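You operate a simulated robot arm through the tools that you are given. There is no shell and no other tool.

The job below is to be done with a simulated robot arm. You get a single attempt, and the scene is never put back.

TASK
Put things in order on the top of the island bench. At the end: the clear bottle from the top of the island bench is in the blue bucket; the yellow label block from the top of the island bench is on the white well plate (marked "No 25"); the silver filter basket from the top of the island bench stands where the jar stood; the jar from the top of the island bench stands where the clear bottle stood; whatever was shut is shut again. Leave all else as you found it, and nothing knocked over.

The check looks at the end state, three seconds after you hand in, the way a careful person would. Anything else that was tipped, shoved, dropped, spilled or broken makes it a failure.

THE ROBOT
A 5-joint arm with a two-finger parallel gripper, fixed in place. Base frame: the origin is at the foot of the arm, x ahead of it, y to its left, z up; the work surface is at about z = 0. Units: m, rad, N and s.
With the tool pointing down near the work surface it reaches from about 0.26 to 0.68 m from the base axis. Its first joint turns from -1.152 to 1.152 rad. The tool tilts only in the upright plane through the base axis and itself; it spins freely about its own axis. Payload 2.9 kg.
The TCP is the grasp point between the finger pads, 0.03 m short of the fingertips. In the tool frame z runs along the fingers and y along their closing line. The gripper opens to 0.11 m. The fingers are 0.02 m wide and 0.01 m thick; the gripper's body (0.048 by 0.112 m) begins 0.055 m behind the TCP.
Orientation is that of the tool frame in the base frame, as a unit quaternion [x, y, z, w]. With the fingers straight down and closing along the base's y, the tool's x points along the base's -x, its y along +y and its z along -z.

THE INTERFACE
- The arm moves only by the tool send_rows. Its argument "deltas" is a list of rows, each an object of numbers (a shift or turn left out is 0, a gripper value left out holds the last): "gripper": the gripper command, from -1 (fully open) to 1 (shut), values between in proportion; "x", "y", "z": the shift along the base's x, y, z in mm; "ax", "ay", "az": the turn, a rotation vector about the base's x, y, z in rad. In form: [{"gripper": .., "x": .., "y": .., "z": .., "ax": .., "ay": .., "az": ..}, ...]. A call has 1 to 20 rows; each row shifts and turns the commanded pose from where the row before left it. Each row takes 0.2 s and may step no farther than 0.05 m and 0.15 rad from the row before; otherwise, or with a gripper value out of range, the whole call is refused. A pose out of reach is approached as far as the arm can. The call stops where the force on the tool passes 40 N (or 10 N more than at its start, if that is more) or the arm is blocked; 0.2 s more then pass. Each finger travels about 0.108 m/s and halts on what it meets, pressing with about 26 N; the grip force reading is that of the motor and also rises with nothing between the fingers. The clock runs only during rows and for 0.2 s after the last one: add rows that do not move to give the fingers time. It gives the time, the measured TCP pose, the force on the tool (base axes), the opening and the grip force at its end, in the units of the frame above (readings bear some noise), with the torque about the TCP (base axes, N m) and any sound that the robot's microphone picked up.
- Cameras (640 x 400 px; columns grow to the right, rows downward): "scene" is fixed at [0.0321, -0.4518, 0.5948]; the picture's right is [0.79, -0.61, 0.00], its down [-0.40, -0.52, -0.75] and it looks along [0.46, 0.60, -0.66] (base axes); focal length 221 px, centre (320, 200). "wrist" rides on the gripper at [0.072, 0.017, -0.103] in the tool frame; the picture's right is [-0.23, 0.97, 0.00], its down [-0.76, -0.18, -0.62] and it looks along [-0.61, -0.14, 0.78] (tool axes); focal length 222 px, centre (320, 200). There is no depth. A picture from a camera that has moved, and an enlarged one, comes with that camera's place and axes in the base frame and with its lens.
- capture(camera): a new picture of that camera. No time passes.
- enlarge(camera, box): a new picture of the part [left, top, right, bottom] of that camera's present view, enlarged. No time passes.
- hand_in(): hands the job in; it is judged then, once.

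Nothing tells you positions but the pictures and the camera data. Unless the task says otherwise, let go and move clear before handing in.

The tools are called after "Call:" as name(argument=value, ...) on one line, values as JSON. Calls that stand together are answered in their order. send_rows: Moves the arm, as the interface text tells. Its arguments: {"type":"object","properties":{"deltas":{"type":"array"}},"required":["deltas"]} The other tools are called the same way: capture (camera) takes a picture; enlarge (camera, box) takes an enlarged picture of a part of a camera's view; hand_in () hands the job in.

At the start:

```text
clock: 0.0
eef_pos: [0.3441, -0.1321, 0.4363]
tool_rot: [0.0, 1.0, 0.001, -0.001]
ft_force: [0.2, 0.3, 0.3]
ft_torque: [-0.02, 0.03, 0.01]
width: 0.11
grip_force: 0.0
```

scene: 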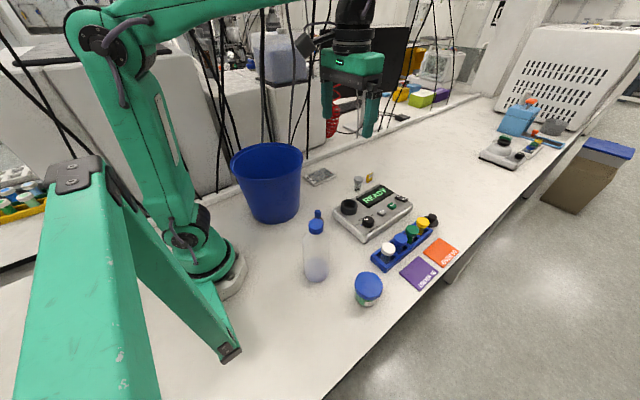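
wrist: 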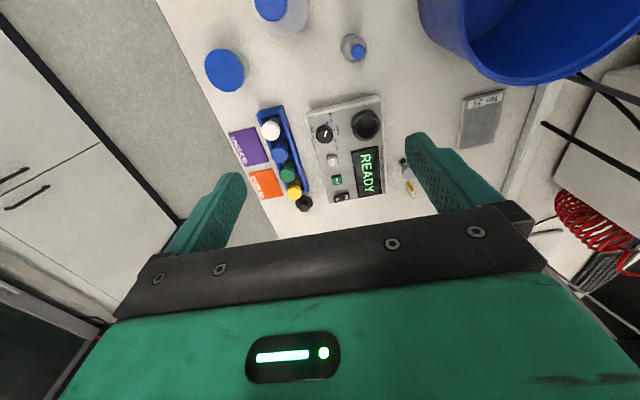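

I see the bench with a blue bucket, a clear bottle with a blue cap, a jar with a blue lid, a well plate, a control box, a tube rack and coloured labels. I'll enlarge the pictures to find each thing before moving.

Call:
enlarge(camera="scene", box=[220, 130, 480, 320])

Call:
enlarge(camera="scene", box=[290, 150, 400, 220])

Call:
enlarge(camera="wrist", box=[190, 0, 540, 220])

Call:
enlarge(camera="wrist", box=[380, 80, 520, 210])

```text
2.11 times, centred on (350, 225) of scene
camera zoom: at [0.0321, -0.4518, 0.5948], right [0.79, -0.61, 0.0], down [-0.4, -0.52, -0.75], along [0.46, 0.6, -0.66], focal length 466 px, centre (257, 147)
```

zoom: 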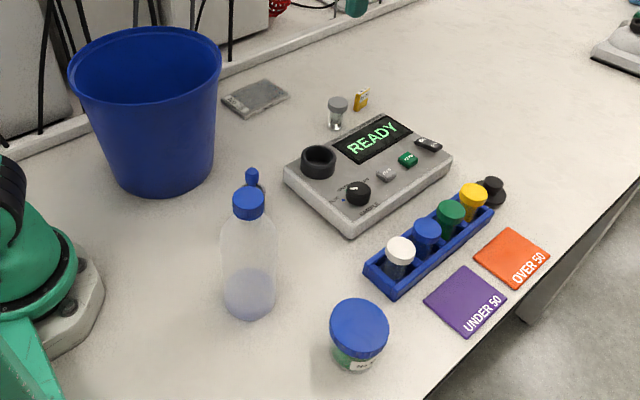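

```text
5.71 times, centred on (345, 185) of scene
camera zoom: at [0.0321, -0.4518, 0.5948], right [0.79, -0.61, 0.0], down [-0.4, -0.52, -0.75], along [0.46, 0.6, -0.66], focal length 1264 px, centre (177, 286)
```

zoom: 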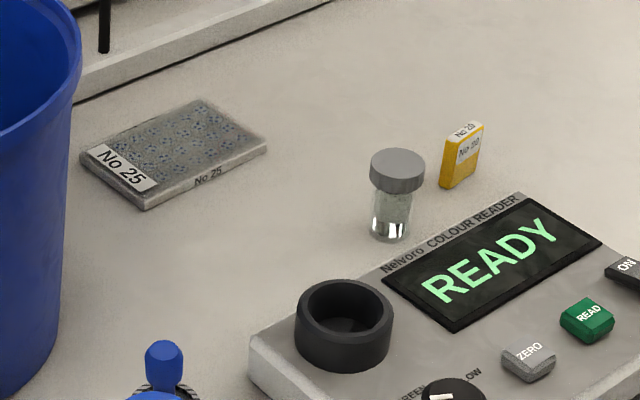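

```text
1.82 times, centred on (365, 110) of wrist
camera zoom: at [0.2714, -0.1158, 0.5406], right [0.23, 0.97, 0.0], down [0.76, -0.18, 0.62], along [0.61, -0.14, -0.78], focal length 404 px, centre (238, 364)
```

zoom: 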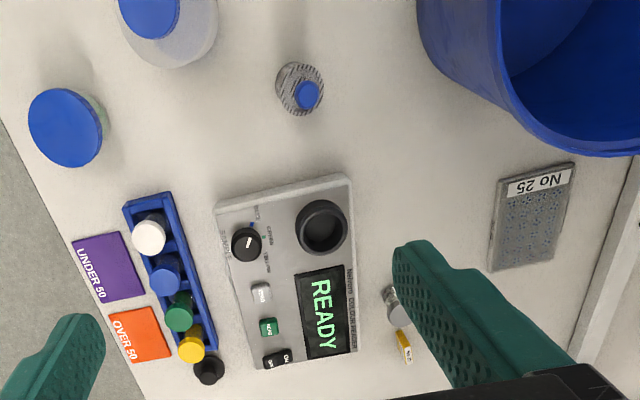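

```text
3.08 times, centred on (450, 145) of wrist
camera zoom: at [0.2714, -0.1158, 0.5406], right [0.23, 0.97, 0.0], down [0.76, -0.18, 0.62], along [0.61, -0.14, -0.78], focal length 684 px, centre (-80, 369)
```

zoom: 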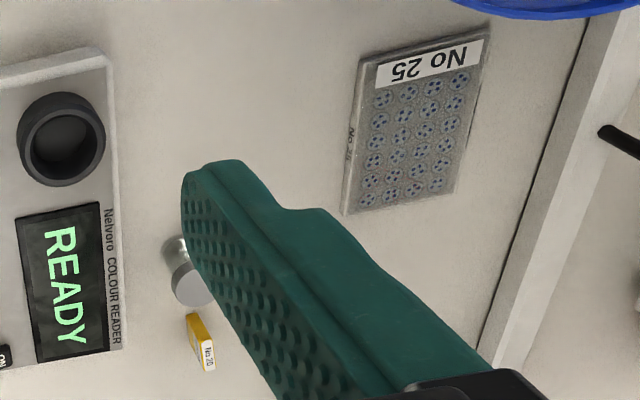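

I take the bottle to be near (0.24, -0.17), the jar near (0.30, -0.31), the mesh basket near (0.33, -0.06) and the bucket near (0.27, 0.16). The plate looks to be near (0.54, 0.21) and the yellow block near (0.70, 0.05). I'll turn the wrist so its camera looks back at the near objects and check those numbers.

Call:
send_rows(deltas=[{"gripper": -1, "x": 10, "z": 5, "az": 0.15}, {"x": 10, "az": 0.15}, {"x": 10, "az": 0.15}, {"x": 10, "az": 0.15}, {"x": 10, "az": 0.15}, {"x": 10, "az": 0.15}, {"x": 10, "az": 0.15}, {"x": 10, "az": 0.15}, {"x": 10, "az": 0.15}, {"az": 0.15}, {"az": 0.15}, {"az": 0.15}, {"az": 0.15}, {"az": 0.15}, {"az": 0.15}, {"az": 0.15}, {"az": 0.15}, {"az": 0.15}, {"az": 0.15}, {"az": 0.15}])

Call:
capture(camera="wrist")

Call:
capture(camera="scene")

```text
clock: 4.2
eef_pos: [0.4514, -0.0167, 0.4411]
tool_rot: [0.996, -0.084, 0.0, 0.0]
ft_force: [0.2, 0.7, -0.1]
ft_torque: [0.01, 0.02, 0.0]
width: 0.1099
grip_force: 0.0
out of reach, approached as far as the arm can: row 19, 20
```

```text
taken
camera wrist: at [0.5196, -0.0465, 0.5456], right [-0.39, -0.92, 0.0], down [-0.72, 0.3, 0.62], along [-0.57, 0.24, -0.78], focal length 222 px, centre (320, 200)
```

wrist: 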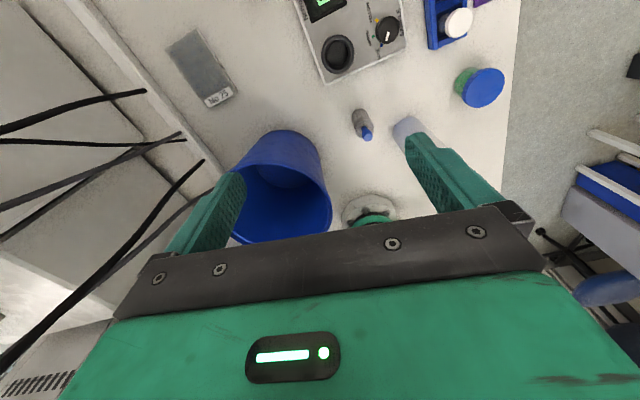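

```text
taken
```

scene: 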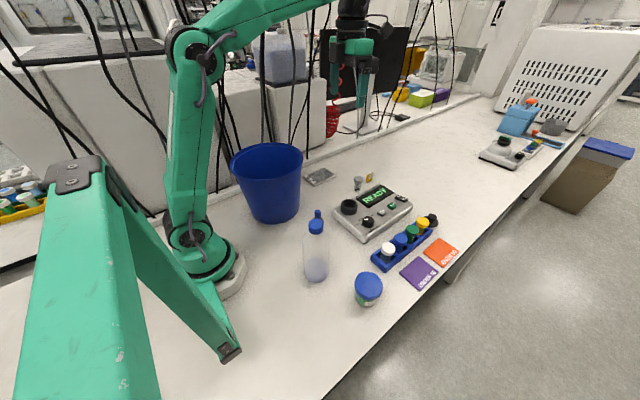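

The wrist spin hit a limit, so I'll turn back a little. Then I'll look closely at the basket and bottle from here.

Call:
send_rows(deltas=[{"az": -0.15}, {"az": -0.15}, {"az": -0.15}, {"az": -0.15}, {"az": -0.1}, {}])

Call:
capture(camera="wrist")

Call:
enlarge(camera="wrist", box=[280, 20, 480, 160])

```text
clock: 5.6
eef_pos: [0.451, -0.0171, 0.4417]
tool_rot: [0.913, -0.409, 0.0, 0.0]
ft_force: [-0.1, 0.2, -0.4]
ft_torque: [0.0, -0.02, -0.03]
width: 0.1101
grip_force: 0.0
```

```text
taken
camera wrist: at [0.4866, -0.0832, 0.5456], right [-0.88, -0.48, 0.0], down [-0.37, 0.69, 0.62], along [-0.3, 0.55, -0.78], focal length 222 px, centre (320, 200)
```

wrist: 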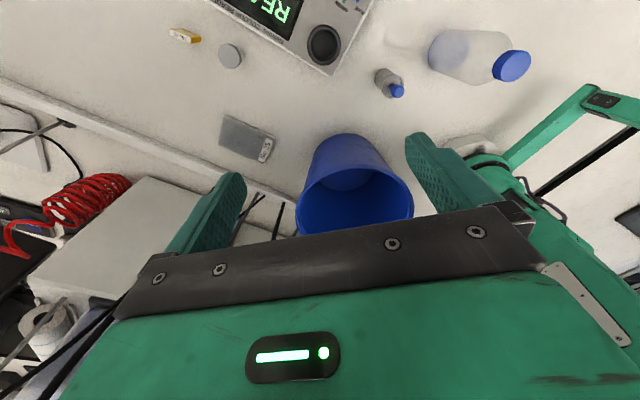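

```text
2.86 times, centred on (380, 90) of wrist
camera zoom: at [0.4866, -0.0832, 0.5456], right [-0.88, -0.48, 0.0], down [-0.37, 0.69, 0.62], along [-0.3, 0.55, -0.78], focal length 635 px, centre (149, 514)
```

zoom: 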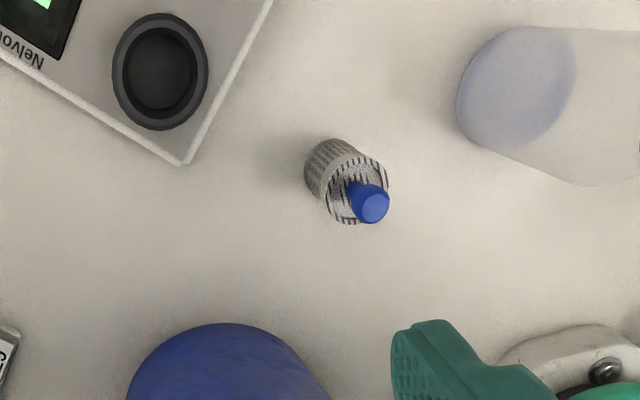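

The basket turns out to be a tall mesh cylinder with a blue handle: centre near (0.318, -0.065), tip at about z 0.12. The bottle is near (0.241, -0.165) with its cap top at about z 0.22. I'll move over the bottle, still high, and check the alignment.

Call:
send_rows(deltas=[{"x": -23.4, "y": -16.5, "az": -0.148}, {"x": -23.4, "y": -16.5, "az": -0.148}, {"x": -23.4, "y": -16.5, "az": -0.148}, {"x": -23.4, "y": -16.5, "az": -0.148}, {"x": -23.4, "y": -16.5, "az": -0.148}, {"x": -23.4, "y": -16.5, "az": -0.148}, {"x": -23.4, "y": -16.5, "az": -0.148}, {"x": -23.4, "y": -16.5, "az": -0.148}, {"x": -23.4, "y": -16.5, "az": -0.148}, {}])

Call:
capture(camera="wrist")

Call:
capture(camera="scene")

```text
clock: 7.8
eef_pos: [0.2398, -0.1658, 0.4423]
tool_rot: [-0.464, 0.886, 0.001, 0.0]
ft_force: [-0.4, -0.2, -0.8]
ft_torque: [-0.02, 0.07, -0.01]
width: 0.11
grip_force: 0.0
```

```text
taken
camera wrist: at [0.185, -0.2159, 0.546], right [-0.67, 0.74, 0.0], down [0.58, 0.53, 0.62], along [0.46, 0.42, -0.78], focal length 222 px, centre (320, 200)
```

wrist: 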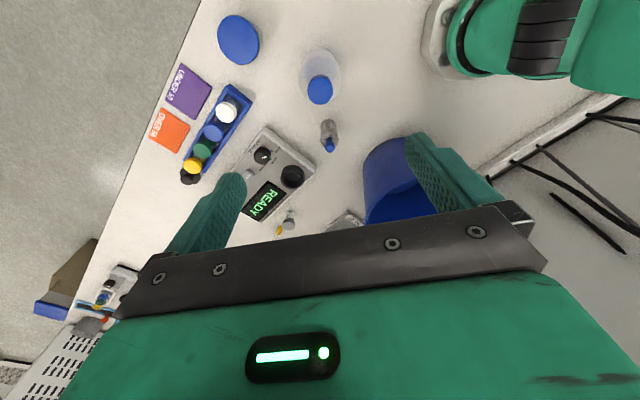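

```text
taken
```

scene: 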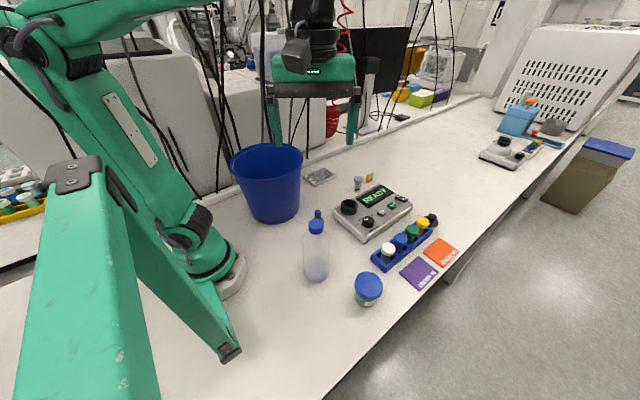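

Call:
enlarge(camera="wrist", box=[200, 0, 400, 160])

```text
2.50 times, centred on (300, 80) of wrist
camera zoom: at [0.185, -0.2159, 0.546], right [-0.67, 0.74, 0.0], down [0.58, 0.53, 0.62], along [0.46, 0.42, -0.78], focal length 555 px, centre (370, 500)
```

zoom: 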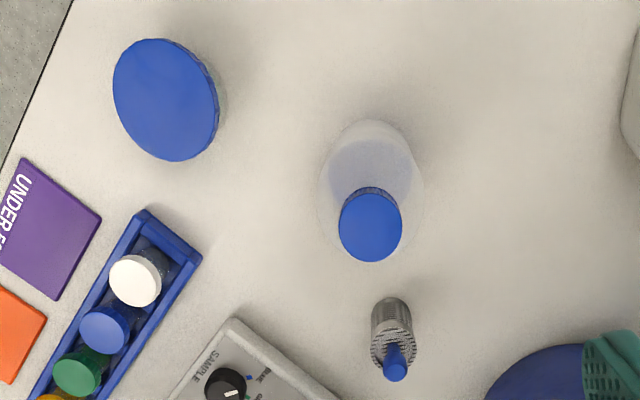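

The cap sits right under the gripper axis at about (0.239, -0.167). I'll lower partway and check again.

Call:
send_rows(deltas=[{"x": -1, "y": -1, "z": -40}, {"z": -40}, {"z": -40}, {}])

Call:
capture(camera="wrist")

Call:
enlarge(camera="scene", box=[250, 130, 410, 310])

```text
clock: 8.8
eef_pos: [0.2399, -0.1663, 0.3218]
tool_rot: [-0.465, 0.885, 0.0, -0.001]
ft_force: [-0.8, 0.5, 0.3]
ft_torque: [0.03, 0.02, -0.01]
width: 0.1098
grip_force: 0.1
```

```text
taken
camera wrist: at [0.1848, -0.2173, 0.4254], right [-0.67, 0.74, 0.0], down [0.58, 0.53, 0.62], along [0.46, 0.42, -0.78], focal length 222 px, centre (320, 200)
```

wrist: 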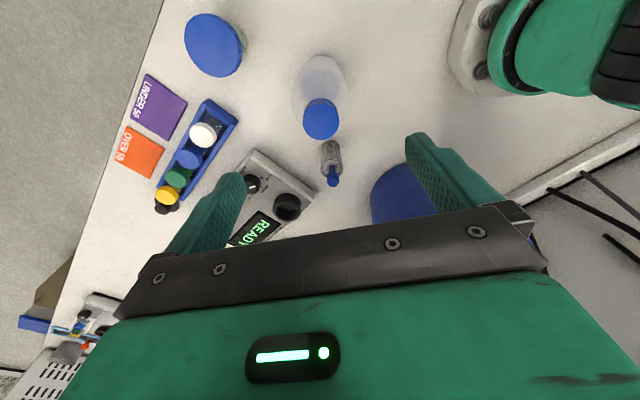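

```text
2.22 times, centred on (330, 220) of scene
camera zoom: at [0.0321, -0.4518, 0.5948], right [0.79, -0.61, 0.0], down [-0.4, -0.52, -0.75], along [0.46, 0.6, -0.66], focal length 491 px, centre (298, 156)
```

zoom: 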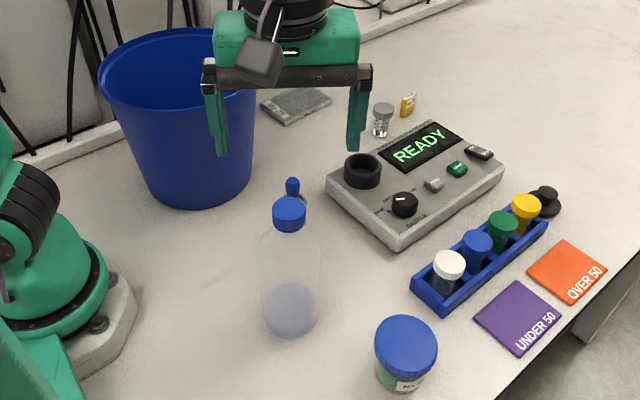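

The cap looks centred to within a few millimetres. I'll lower to z 0.25, with the open fingers around the cap, and check once more.

Call:
send_rows(deltas=[{"x": -1, "y": -2, "z": -36}, {"z": -36}, {}])

Call:
capture(camera="wrist")

Call:
enlarge(camera="scene", box=[250, 180, 380, 290])

```text
clock: 9.6
eef_pos: [0.2395, -0.1698, 0.2498]
tool_rot: [-0.465, 0.885, 0.0, 0.0]
ft_force: [0.1, 0.3, 0.3]
ft_torque: [0.01, 0.04, 0.0]
width: 0.11
grip_force: 0.0
```

```text
taken
camera wrist: at [0.1841, -0.2196, 0.3542], right [-0.67, 0.74, 0.0], down [0.58, 0.53, 0.62], along [0.46, 0.42, -0.78], focal length 222 px, centre (320, 200)
```

wrist: 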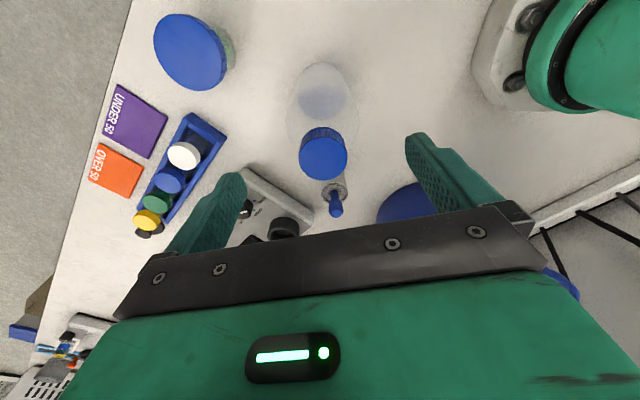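

```text
3.64 times, centred on (315, 235) of scene
camera zoom: at [0.0321, -0.4518, 0.5948], right [0.79, -0.61, 0.0], down [-0.4, -0.52, -0.75], along [0.46, 0.6, -0.66], focal length 804 px, centre (338, 73)
```

zoom: 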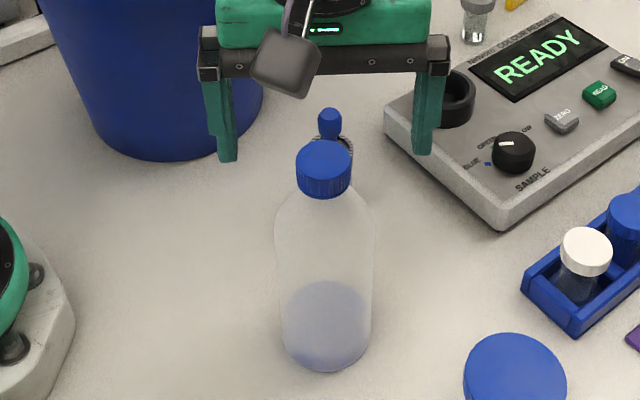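

The cap is centred and its top is at about z 0.215. I'll grip the bottle's upper body, leaving room between palm and cap, and then lift it slightly as a test.

Call:
send_rows(deltas=[{"x": -1.5, "y": 1.5, "z": -30}, {"z": -30}, {"z": -16}, {}])

Call:
enlarge(camera="scene", box=[250, 180, 380, 290])

Call:
capture(camera="wrist")

```text
clock: 10.6
eef_pos: [0.2374, -0.1682, 0.173]
tool_rot: [-0.465, 0.885, 0.0, 0.001]
ft_force: [0.1, -0.6, 0.0]
ft_torque: [0.01, 0.02, 0.01]
width: 0.1104
grip_force: 0.0
```

```text
3.64 times, centred on (315, 235) of scene
camera zoom: at [0.0321, -0.4518, 0.5948], right [0.79, -0.61, 0.0], down [-0.4, -0.52, -0.75], along [0.46, 0.6, -0.66], focal length 804 px, centre (338, 73)
```

zoom: 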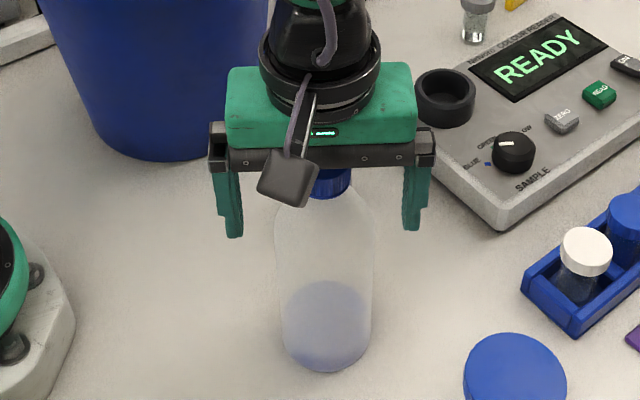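

```text
taken
camera wrist: at [0.1825, -0.2181, 0.2778], right [-0.67, 0.74, 0.0], down [0.58, 0.53, 0.62], along [0.46, 0.42, -0.78], focal length 222 px, centre (320, 200)
```

wrist: 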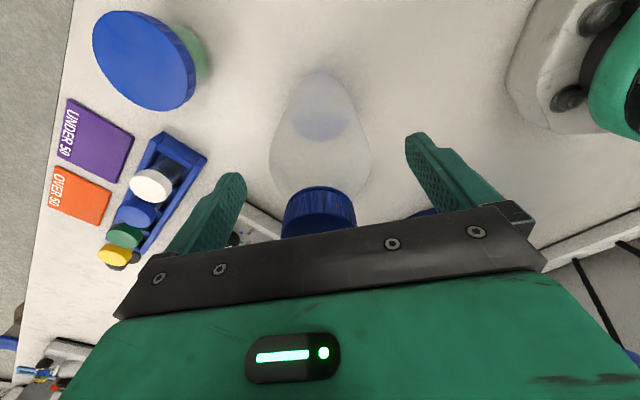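

The fingers straddle the upper body evenly, so I'll close on it and lift it by 2 cm as a test.

Call:
send_rows(deltas=[{"gripper": 1}, {}, {}, {}, {}])

Call:
send_rows(deltas=[{"z": 10}, {"z": 10}, {}])

Call:
enlarge(camera="scene", box=[250, 180, 380, 290])

```text
clock: 11.8
eef_pos: [0.2377, -0.168, 0.1746]
tool_rot: [-0.465, 0.885, -0.001, 0.0]
ft_force: [1.8, -0.6, 7.0]
ft_torque: [-0.05, -0.17, -0.06]
width: 0.0673
grip_force: 26.5
```

```text
clock: 12.6
eef_pos: [0.2378, -0.1666, 0.1942]
tool_rot: [-0.464, 0.886, 0.0, 0.0]
ft_force: [1.4, 0.1, 2.9]
ft_torque: [0.04, -0.03, -0.04]
width: 0.0482
grip_force: 25.4
```

```text
3.64 times, centred on (315, 235) of scene
camera zoom: at [0.0321, -0.4518, 0.5948], right [0.79, -0.61, 0.0], down [-0.4, -0.52, -0.75], along [0.46, 0.6, -0.66], focal length 804 px, centre (338, 73)
```

zoom: 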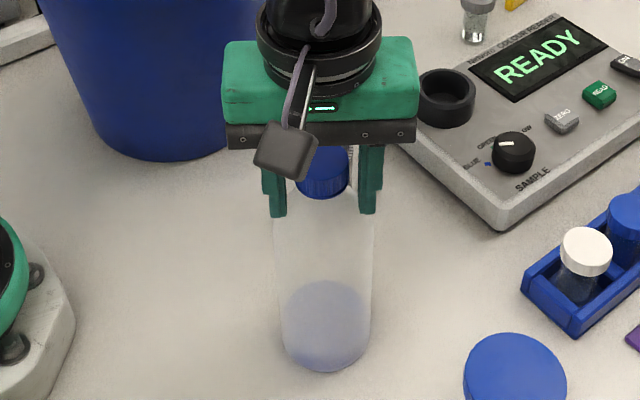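

The fingers slid up the sloping shoulder and the bottle stayed standing where it was. I'll open, rise a little and grip the straight-sided cap instead.

Call:
send_rows(deltas=[{"gripper": -0.2}, {}, {}, {"z": 14}, {"z": 14}, {}])

Call:
capture(camera="wrist")

Call:
enlarge(camera="scene", box=[280, 190, 350, 250])

```text
clock: 14.0
eef_pos: [0.2378, -0.1672, 0.2215]
tool_rot: [-0.465, 0.885, -0.001, -0.001]
ft_force: [-0.5, 0.2, 0.6]
ft_torque: [-0.01, 0.03, -0.02]
width: 0.066
grip_force: 0.1
```

```text
taken
camera wrist: at [0.1822, -0.2182, 0.3256], right [-0.67, 0.74, 0.0], down [0.58, 0.53, 0.62], along [0.46, 0.42, -0.78], focal length 222 px, centre (320, 200)
```

wrist: 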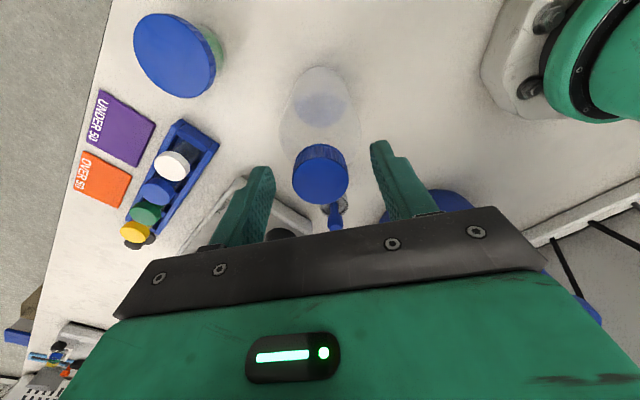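

```text
6.67 times, centred on (315, 220) of scene
camera zoom: at [0.0321, -0.4518, 0.5948], right [0.79, -0.61, 0.0], down [-0.4, -0.52, -0.75], along [0.46, 0.6, -0.66], focal length 1474 px, centre (353, 67)
```

zoom: 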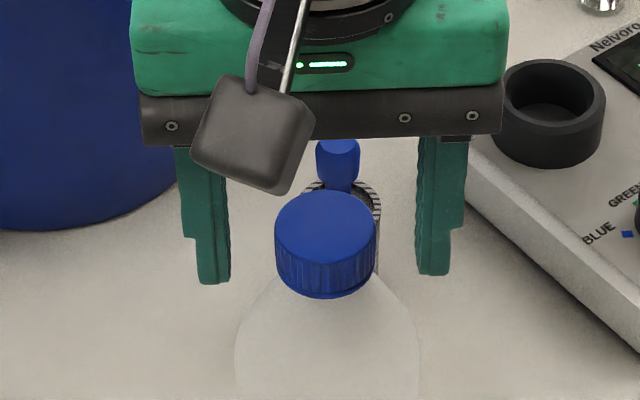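

The cap sits between the fingers with its top at about z 0.21. I'll close on the cap and test-lift.

Call:
send_rows(deltas=[{"z": 2, "gripper": -0.2}, {"gripper": 1}, {}, {}, {}])

Call:
send_rows(deltas=[{"z": 10}, {"z": 10}, {}])

Call:
enlarge(camera="scene", box=[250, 180, 380, 290])

```text
clock: 15.2
eef_pos: [0.2369, -0.1681, 0.224]
tool_rot: [-0.465, 0.885, 0.001, 0.0]
ft_force: [1.1, -0.7, 0.5]
ft_torque: [0.06, 0.04, -0.02]
width: 0.0349
grip_force: 26.0
```

```text
clock: 16.0
eef_pos: [0.2369, -0.1663, 0.2438]
tool_rot: [-0.465, 0.885, 0.0, 0.0]
ft_force: [-0.6, 0.4, -5.8]
ft_torque: [-0.06, 0.04, -0.03]
width: 0.0349
grip_force: 26.2
```

```text
3.64 times, centred on (315, 235) of scene
camera zoom: at [0.0322, -0.4518, 0.5947], right [0.79, -0.61, 0.0], down [-0.4, -0.52, -0.75], along [0.46, 0.6, -0.66], focal length 804 px, centre (338, 73)
```

zoom: 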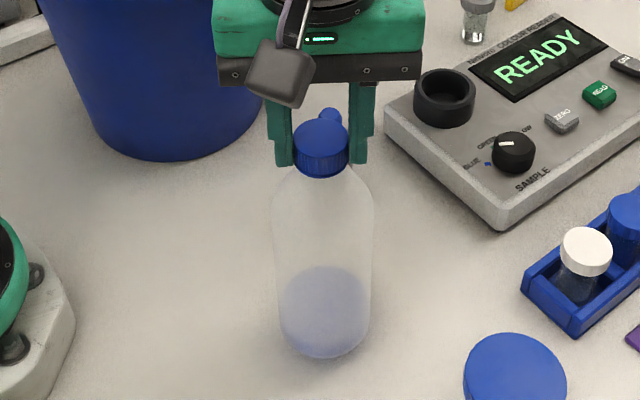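

The bottle is held by its cap, with about 0.6 kg hanging. I'll raise it above the bucket rim and carry it round towards the bucket.

Call:
send_rows(deltas=[{"z": 20}, {"z": 30}, {"z": 30}, {"z": 30}, {"z": 30}, {"z": 30}, {"z": 30}, {"z": 30}, {"z": 10}, {}])

Call:
capture(camera="scene")

Call:
capture(camera="wrist")

```text
clock: 18.2
eef_pos: [0.2367, -0.1676, 0.4833]
tool_rot: [-0.465, 0.885, 0.0, 0.0]
ft_force: [-0.2, -0.1, -6.0]
ft_torque: [-0.02, 0.04, 0.0]
width: 0.035
grip_force: 26.1
```

```text
taken
```

scene: 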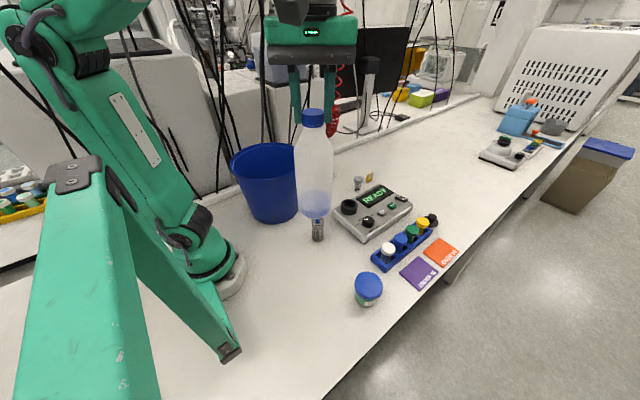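

```text
taken
camera wrist: at [0.1815, -0.2181, 0.5877], right [-0.67, 0.74, 0.0], down [0.58, 0.53, 0.62], along [0.46, 0.42, -0.78], focal length 222 px, centre (320, 200)
```

wrist: 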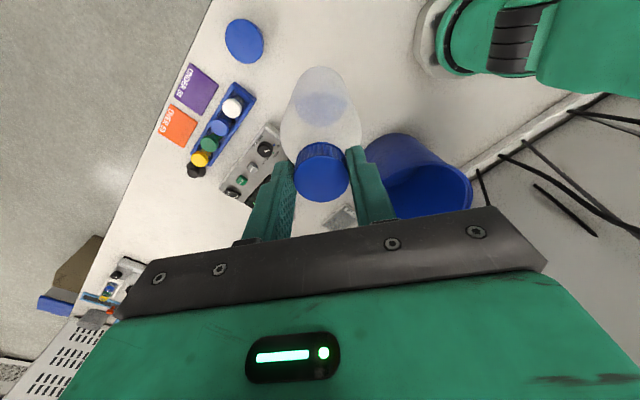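

The bottle hangs straight, with its bottom at about z 0.26 and clear of the rim. I'll carry it round in an arc and stop partway to look.

Call:
send_rows(deltas=[{"x": 13, "y": 20}, {"x": 15, "y": 30}, {"x": 15, "y": 30}, {"x": 10, "y": 30}, {"x": 5, "y": 25}, {"x": 0, "y": 20}, {}, {}])

Call:
capture(camera="scene")

Call:
capture(camera="wrist")

```text
clock: 20.0
eef_pos: [0.2953, -0.0136, 0.484]
tool_rot: [-0.465, 0.885, 0.0, 0.001]
ft_force: [-0.1, -0.1, -5.3]
ft_torque: [-0.05, 0.02, 0.03]
width: 0.0348
grip_force: 25.9
```

```text
taken
```

scene: 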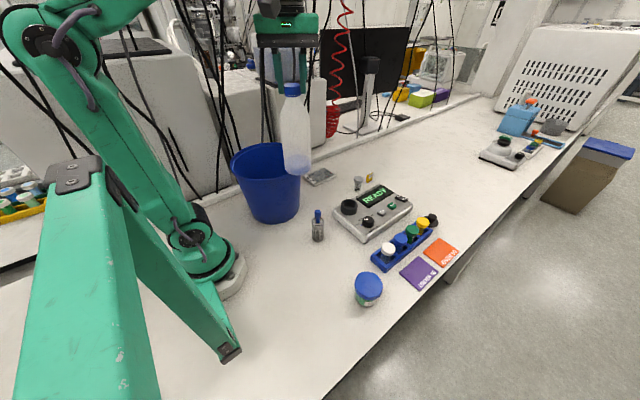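

```text
taken
camera wrist: at [0.2399, -0.0634, 0.5877], right [-0.67, 0.74, 0.0], down [0.58, 0.53, 0.62], along [0.46, 0.42, -0.78], focal length 222 px, centre (320, 200)
```

wrist: 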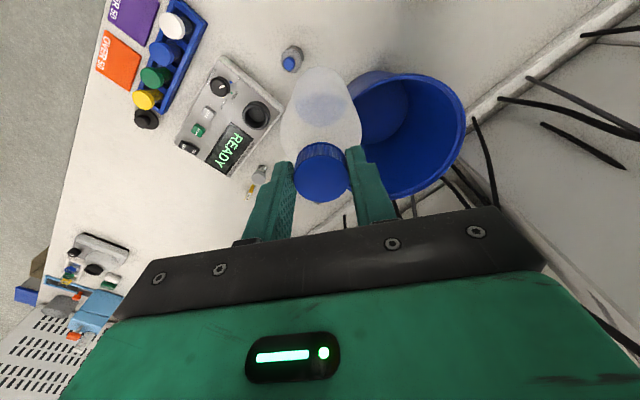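

Bottle clear. The bucket centre works out to about (0.27, 0.155). I'll move over it and check from both cameras before lowering.

Call:
send_rows(deltas=[{"x": -2, "y": 20}, {"x": -4, "y": 30}, {"x": -5, "y": 30}, {"x": -5, "y": 30}, {"x": -5, "y": 30}, {"x": -4, "y": 28}, {}, {}])

Call:
capture(camera="scene")

Call:
capture(camera="wrist")

```text
clock: 21.8
eef_pos: [0.2683, 0.157, 0.4849]
tool_rot: [-0.464, 0.886, -0.001, 0.0]
ft_force: [-0.8, -1.0, -6.6]
ft_torque: [0.01, -0.02, 0.0]
width: 0.0346
grip_force: 26.0
```

```text
taken
```

scene: 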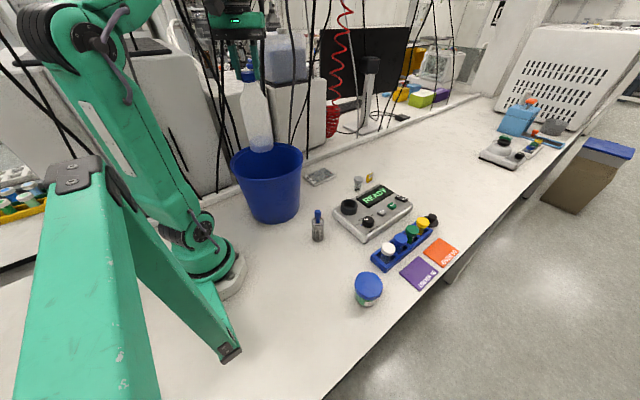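

```text
taken
camera wrist: at [0.2149, 0.1059, 0.5881], right [-0.67, 0.74, 0.0], down [0.58, 0.53, 0.62], along [0.46, 0.42, -0.78], focal length 222 px, centre (320, 200)
```

wrist: 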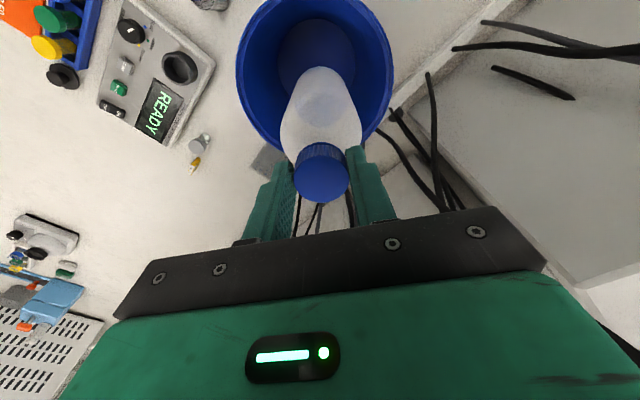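

The bottle is over the bucket opening. The rim centre now looks nearer x = 0.28, so I'll shift 8 mm and lower the bottle in steps.

Call:
send_rows(deltas=[{"x": 8, "z": -20}, {"z": -30}, {"z": -30}, {"z": -30}, {"z": -30}, {"z": -30}, {"z": -30}, {"z": -25}, {}])

Call:
capture(camera="wrist")

Call:
enlarge(camera="scene", box=[200, 50, 360, 240])

```text
clock: 23.8
eef_pos: [0.2782, 0.1563, 0.257]
tool_rot: [-0.465, 0.885, 0.0, 0.0]
ft_force: [-0.1, -0.9, -6.5]
ft_torque: [-0.01, 0.04, -0.01]
width: 0.0351
grip_force: 26.1
```

```text
taken
camera wrist: at [0.2233, 0.1049, 0.3622], right [-0.67, 0.74, 0.0], down [0.58, 0.53, 0.62], along [0.46, 0.42, -0.78], focal length 222 px, centre (320, 200)
```

wrist: 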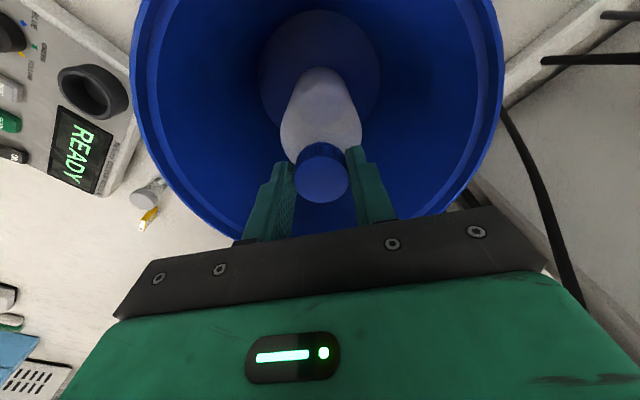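

```text
2.11 times, centred on (280, 145) of scene
camera zoom: at [0.0322, -0.4518, 0.5948], right [0.79, -0.61, 0.0], down [-0.4, -0.52, -0.75], along [0.46, 0.6, -0.66], focal length 466 px, centre (404, 316)
```

zoom: 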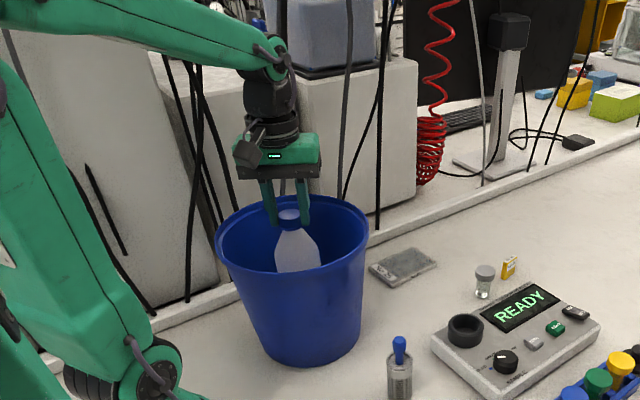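

The bottle is well inside the bucket and centred on the floor. I'll lower in small steps until its weight comes off.

Call:
send_rows(deltas=[{"z": -8}, {"z": -6}, {"z": -5}, {"z": -3}, {}])

```text
clock: 25.0
eef_pos: [0.2775, 0.1555, 0.2366]
tool_rot: [-0.464, 0.886, 0.001, 0.0]
ft_force: [-0.1, 0.5, -5.8]
ft_torque: [-0.01, 0.01, -0.01]
width: 0.0351
grip_force: 26.1
```

Call:
send_rows(deltas=[{"z": -3}, {"z": -2}, {}])

Call:
send_rows(deltas=[{"z": -2}, {}])

```text
clock: 25.8
eef_pos: [0.2764, 0.155, 0.231]
tool_rot: [-0.464, 0.886, 0.001, 0.0]
ft_force: [-0.8, -0.4, -6.7]
ft_torque: [-0.03, 0.0, 0.01]
width: 0.0348
grip_force: 25.7
```

```text
clock: 26.4
eef_pos: [0.278, 0.1554, 0.2289]
tool_rot: [-0.465, 0.885, 0.0, 0.0]
ft_force: [-0.2, 0.5, -6.0]
ft_torque: [-0.03, 0.0, 0.03]
width: 0.0351
grip_force: 26.1
```

The bottle's weight is still on the gripper at 0.229, so the floor must be only 1–5 mm further down. I'll keep going in small steps.

Call:
send_rows(deltas=[{"z": -1.5}, {}])

Call:
send_rows(deltas=[{"z": -1.5}, {}])

```text
clock: 27.0
eef_pos: [0.2769, 0.1558, 0.2269]
tool_rot: [-0.465, 0.885, 0.0, 0.0]
ft_force: [0.6, 0.2, -6.4]
ft_torque: [0.0, 0.0, -0.02]
width: 0.035
grip_force: 25.9
```

```text
clock: 27.6
eef_pos: [0.2789, 0.1552, 0.2268]
tool_rot: [-0.465, 0.885, 0.0, 0.001]
ft_force: [-3.5, -2.9, 13.0]
ft_torque: [-0.5, 0.47, 0.0]
width: 0.0353
grip_force: 26.2
```

It has touched down. I'll ease up a millimetre, release and lift straight out.

Call:
send_rows(deltas=[{"z": 1}, {"gripper": 0.2}, {"gripper": -0.3}, {}, {}, {"z": 10}, {"z": 30}, {"z": 40}, {"z": 40}, {"z": 40}, {"z": 40}, {}])

Call:
capture(camera="wrist")

Call:
enlarge(camera="scene", box=[200, 50, 360, 240])

```text
clock: 30.2
eef_pos: [0.278, 0.1552, 0.4282]
tool_rot: [-0.465, 0.885, 0.001, 0.0]
ft_force: [-0.3, 0.5, -0.1]
ft_torque: [0.0, 0.01, 0.01]
width: 0.0714
grip_force: 0.2
```

```text
taken
camera wrist: at [0.2234, 0.1047, 0.5311], right [-0.67, 0.74, 0.0], down [0.58, 0.53, 0.62], along [0.46, 0.42, -0.78], focal length 222 px, centre (320, 200)
```

wrist: 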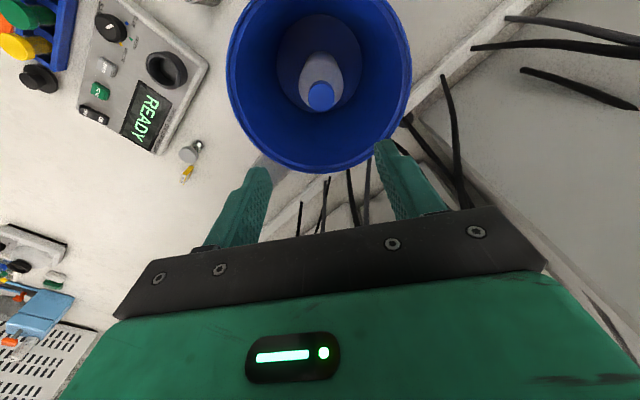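

```text
2.11 times, centred on (280, 145) of scene
camera zoom: at [0.0321, -0.4518, 0.5948], right [0.79, -0.61, 0.0], down [-0.4, -0.52, -0.75], along [0.46, 0.6, -0.66], focal length 466 px, centre (404, 316)
```

zoom: 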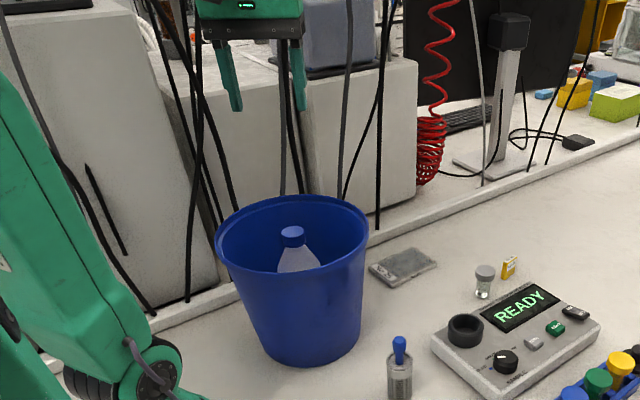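

The bottle now stands upright in the bucket. The jar's lid is near (0.299, -0.307) with its top at about z 0.067, so I'll go above it with the fingers closing along y, away from the tube rack.

Call:
send_rows(deltas=[{"gripper": -1, "x": 3, "y": -38, "az": -0.081}, {"x": 3, "y": -38, "az": -0.081}, {"x": 3, "y": -38, "az": -0.081}, {"x": 3, "y": -38, "az": -0.081}, {"x": 2, "y": -38, "az": -0.081}, {"x": 2, "y": -38, "az": -0.081}, {"x": 2, "y": -39, "az": -0.081}, {"x": 1, "y": -39, "az": -0.081}, {"x": 1, "y": -39, "az": -0.081}, {"x": 1, "y": -39, "az": -0.081}, {"y": -39, "az": -0.081}, {"y": -39, "az": -0.075}, {"z": -45}, {"z": -45}, {"z": -45}, {}])

Call:
capture(camera="wrist")

Call:
enlarge(camera="scene", box=[280, 200, 460, 320])

```text
clock: 33.6
eef_pos: [0.2994, -0.3061, 0.2902]
tool_rot: [0.0, 1.0, 0.001, 0.0]
ft_force: [-1.0, 0.6, 0.4]
ft_torque: [0.06, 0.02, 0.04]
width: 0.1099
grip_force: 0.1
```

```text
taken
camera wrist: at [0.2277, -0.2896, 0.3955], right [0.23, 0.97, 0.0], down [0.76, -0.18, 0.62], along [0.61, -0.14, -0.78], focal length 222 px, centre (320, 200)
```

wrist: 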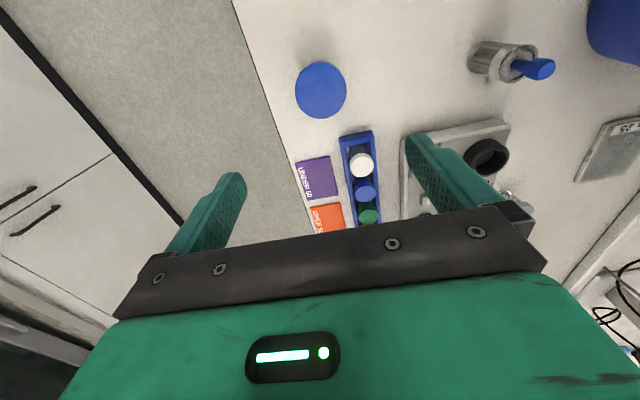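

```text
3.33 times, centred on (370, 260) of scene
camera zoom: at [0.0321, -0.4518, 0.5948], right [0.79, -0.61, 0.0], down [-0.4, -0.52, -0.75], along [0.46, 0.6, -0.66], focal length 737 px, centre (153, 0)
```

zoom: 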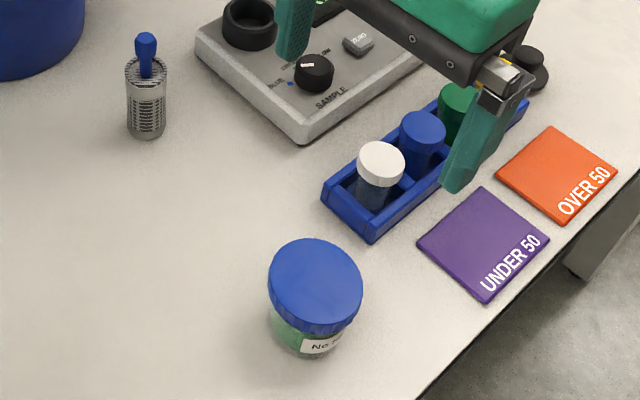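

The jar is right under the gripper, so I'll go down to z 0.13 and check again.

Call:
send_rows(deltas=[{"z": -45}, {"z": -45}, {"z": -40}, {"z": -30}, {}])

Call:
capture(camera="wrist")

Call:
enlarge(camera="scene", box=[280, 200, 460, 320])

```text
clock: 34.8
eef_pos: [0.2978, -0.3055, 0.1322]
tool_rot: [-0.001, 1.0, 0.0, 0.0]
ft_force: [0.5, -0.1, 0.6]
ft_torque: [-0.01, 0.01, 0.01]
width: 0.1098
grip_force: 0.1
```

```text
taken
camera wrist: at [0.2269, -0.2896, 0.236], right [0.23, 0.97, 0.0], down [0.76, -0.18, 0.62], along [0.61, -0.14, -0.78], focal length 222 px, centre (320, 200)
```

wrist: 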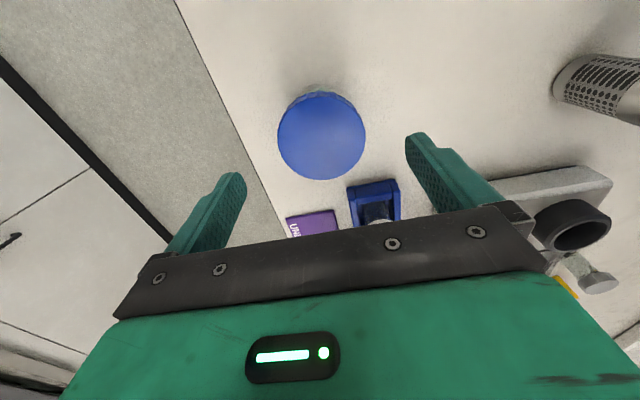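

```text
3.33 times, centred on (370, 260) of scene
camera zoom: at [0.0321, -0.4518, 0.5948], right [0.79, -0.61, 0.0], down [-0.4, -0.52, -0.75], along [0.46, 0.6, -0.66], focal length 737 px, centre (153, 0)
```

zoom: 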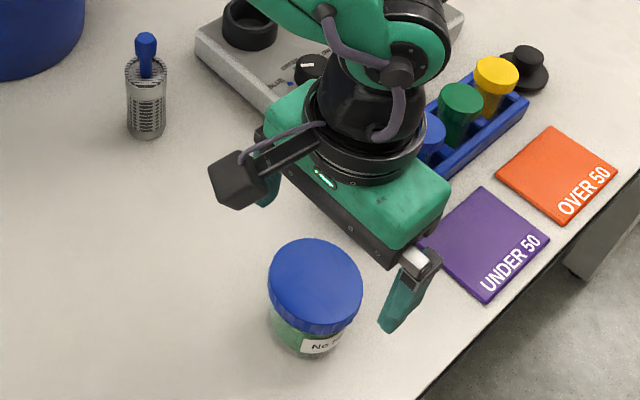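

The lid is centred, so I'll descend to the grasp height and close.

Call:
send_rows(deltas=[{"z": -35}, {"z": -30}, {"z": -20}, {}])

Call:
enlarge(camera="scene", box=[280, 200, 460, 320])

```text
clock: 35.8
eef_pos: [0.2992, -0.3064, 0.0476]
tool_rot: [-0.001, 1.0, 0.0, 0.0]
ft_force: [0.6, 0.0, 0.4]
ft_torque: [-0.01, 0.01, 0.03]
width: 0.11
grip_force: 0.0
```

```text
3.33 times, centred on (370, 260) of scene
camera zoom: at [0.0321, -0.4518, 0.5948], right [0.79, -0.61, 0.0], down [-0.4, -0.52, -0.75], along [0.46, 0.6, -0.66], focal length 737 px, centre (153, 0)
```

zoom: 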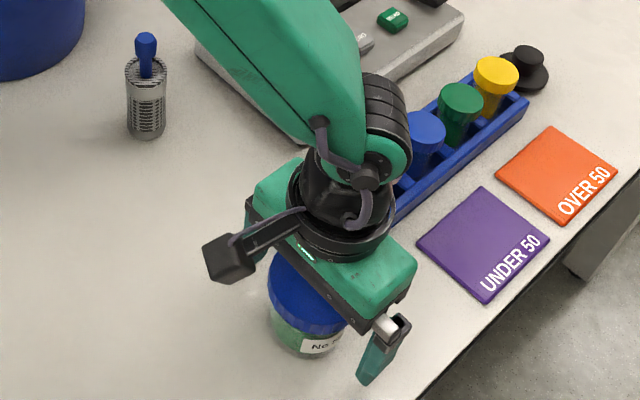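

Call:
send_rows(deltas=[{"gripper": 1}, {}, {}, {}, {}])

Call:
send_rows(deltas=[{"z": 10}, {"z": 15}, {}])

Call:
capture(camera="wrist")

Call:
enlarge(camera="scene", box=[280, 200, 460, 320])

```text
clock: 37.0
eef_pos: [0.3007, -0.3067, 0.0474]
tool_rot: [-0.001, 1.0, 0.0, 0.0]
ft_force: [-0.3, 0.5, -0.1]
ft_torque: [0.03, -0.03, -0.01]
width: 0.0693
grip_force: 26.2
```

```text
clock: 37.8
eef_pos: [0.2992, -0.3066, 0.0732]
tool_rot: [-0.001, 1.0, 0.0, -0.001]
ft_force: [0.0, 0.6, -1.7]
ft_torque: [0.01, 0.02, 0.01]
width: 0.0695
grip_force: 26.1
```

```text
taken
camera wrist: at [0.2271, -0.2901, 0.1768], right [0.23, 0.97, 0.0], down [0.76, -0.18, 0.62], along [0.61, -0.14, -0.78], focal length 222 px, centre (320, 200)
```

wrist: 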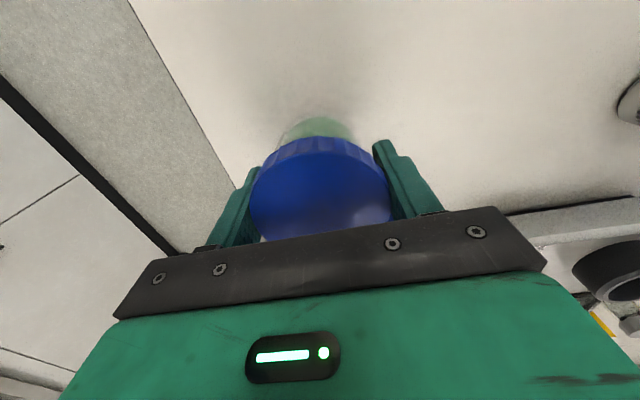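

```text
3.33 times, centred on (370, 260) of scene
camera zoom: at [0.0321, -0.4518, 0.5947], right [0.79, -0.61, 0.0], down [-0.4, -0.52, -0.75], along [0.46, 0.6, -0.66], focal length 737 px, centre (153, 0)
```

zoom: 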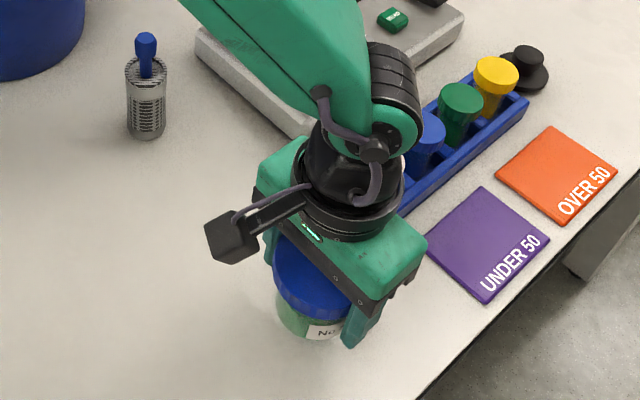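

The jar is lifted and level. I'll carry it to where the bottle stood, (0.238, -0.168), and lower it.

Call:
send_rows(deltas=[{"z": 25}, {"z": 20}, {"x": -10, "y": 23}, {"x": -10, "y": 23}, {"x": -10, "y": 23}, {"x": -10, "y": 23}, {"x": -11, "y": 23}, {"x": -10.5, "y": 23.5}, {}])

Call:
send_rows(deltas=[{"z": -30}, {"z": -20}, {"z": -10}, {}])

Call:
capture(camera="scene")

```text
clock: 39.8
eef_pos: [0.2375, -0.1679, 0.1167]
tool_rot: [-0.001, 1.0, 0.0, 0.0]
ft_force: [0.4, -0.2, -0.8]
ft_torque: [-0.01, 0.0, -0.03]
width: 0.0695
grip_force: 26.4
```

```text
clock: 40.8
eef_pos: [0.2375, -0.1683, 0.0578]
tool_rot: [-0.002, 1.0, -0.001, 0.0]
ft_force: [0.3, 0.0, -0.7]
ft_torque: [-0.01, 0.02, 0.01]
width: 0.0693
grip_force: 25.7
```

```text
taken
```

scene: 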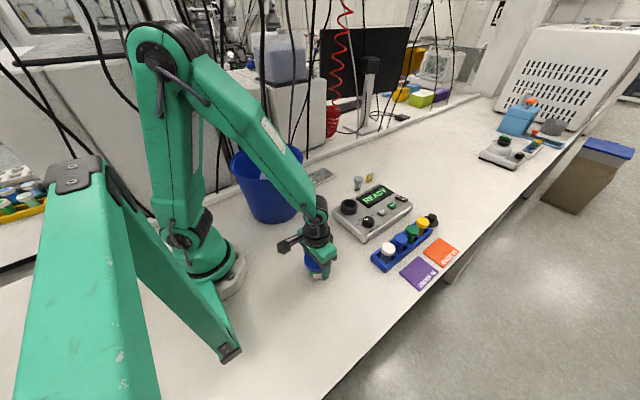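

Call:
send_rows(deltas=[{"z": -5}, {"z": -3}, {}])

Call:
send_rows(deltas=[{"z": -1.5}, {}])

```text
clock: 41.6
eef_pos: [0.2368, -0.1676, 0.0494]
tool_rot: [-0.001, 1.0, 0.0, 0.0]
ft_force: [-0.2, 0.6, -1.4]
ft_torque: [0.0, -0.03, 0.0]
width: 0.0693
grip_force: 25.9
```

```text
clock: 42.2
eef_pos: [0.2366, -0.167, 0.0475]
tool_rot: [0.0, 1.0, 0.0, 0.0]
ft_force: [-0.5, 0.1, -1.8]
ft_torque: [0.01, 0.01, 0.0]
width: 0.0695
grip_force: 26.2
```

Call:
send_rows(deltas=[{"z": -1}, {}])

```text
clock: 42.8
eef_pos: [0.2372, -0.1689, 0.0477]
tool_rot: [-0.001, 1.0, 0.0, 0.0]
ft_force: [-6.0, 2.6, 18.2]
ft_torque: [0.12, 0.09, -0.01]
width: 0.0693
grip_force: 26.3
```

It has touched down. I'll ease off, open and rise straight up.

Call:
send_rows(deltas=[{"z": 0.8}, {"gripper": 0}, {"gripper": -1}, {}, {}, {"z": 20}, {"z": 40}, {"z": 45}, {"z": 45}, {"z": 45}, {}])

Call:
capture(camera="wrist")

Call:
enlarge(camera="scene", box=[250, 180, 380, 290])

```text
clock: 45.2
eef_pos: [0.2381, -0.1683, 0.244]
tool_rot: [-0.002, 1.0, 0.0, 0.0]
ft_force: [0.0, 0.1, 0.3]
ft_torque: [-0.02, -0.01, 0.01]
width: 0.11
grip_force: 0.0
```

```text
taken
camera wrist: at [0.1654, -0.1527, 0.3483], right [0.23, 0.97, 0.0], down [0.76, -0.18, 0.62], along [0.61, -0.14, -0.78], focal length 222 px, centre (320, 200)
```

wrist: 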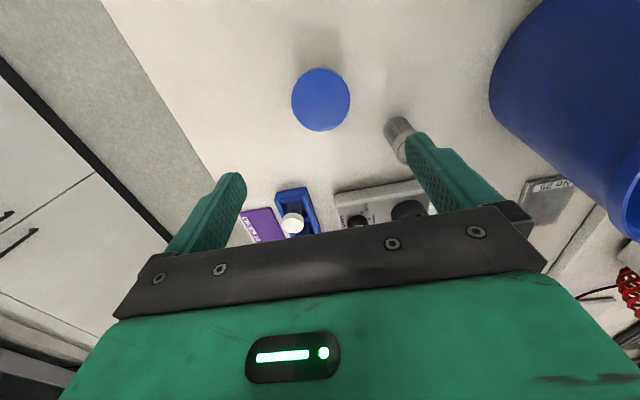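

```text
3.64 times, centred on (315, 235) of scene
camera zoom: at [0.0321, -0.4518, 0.5948], right [0.79, -0.61, 0.0], down [-0.4, -0.52, -0.75], along [0.46, 0.6, -0.66], focal length 804 px, centre (338, 73)
```

zoom: 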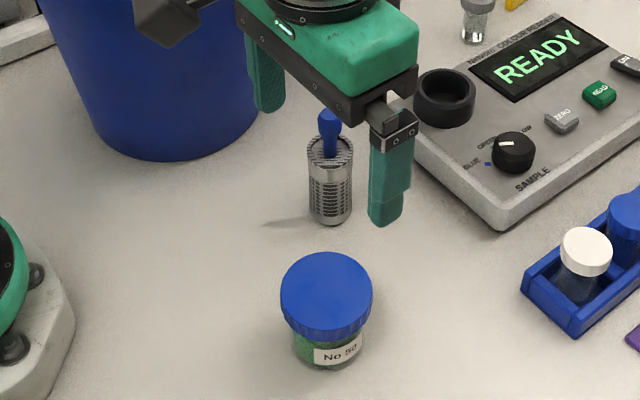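

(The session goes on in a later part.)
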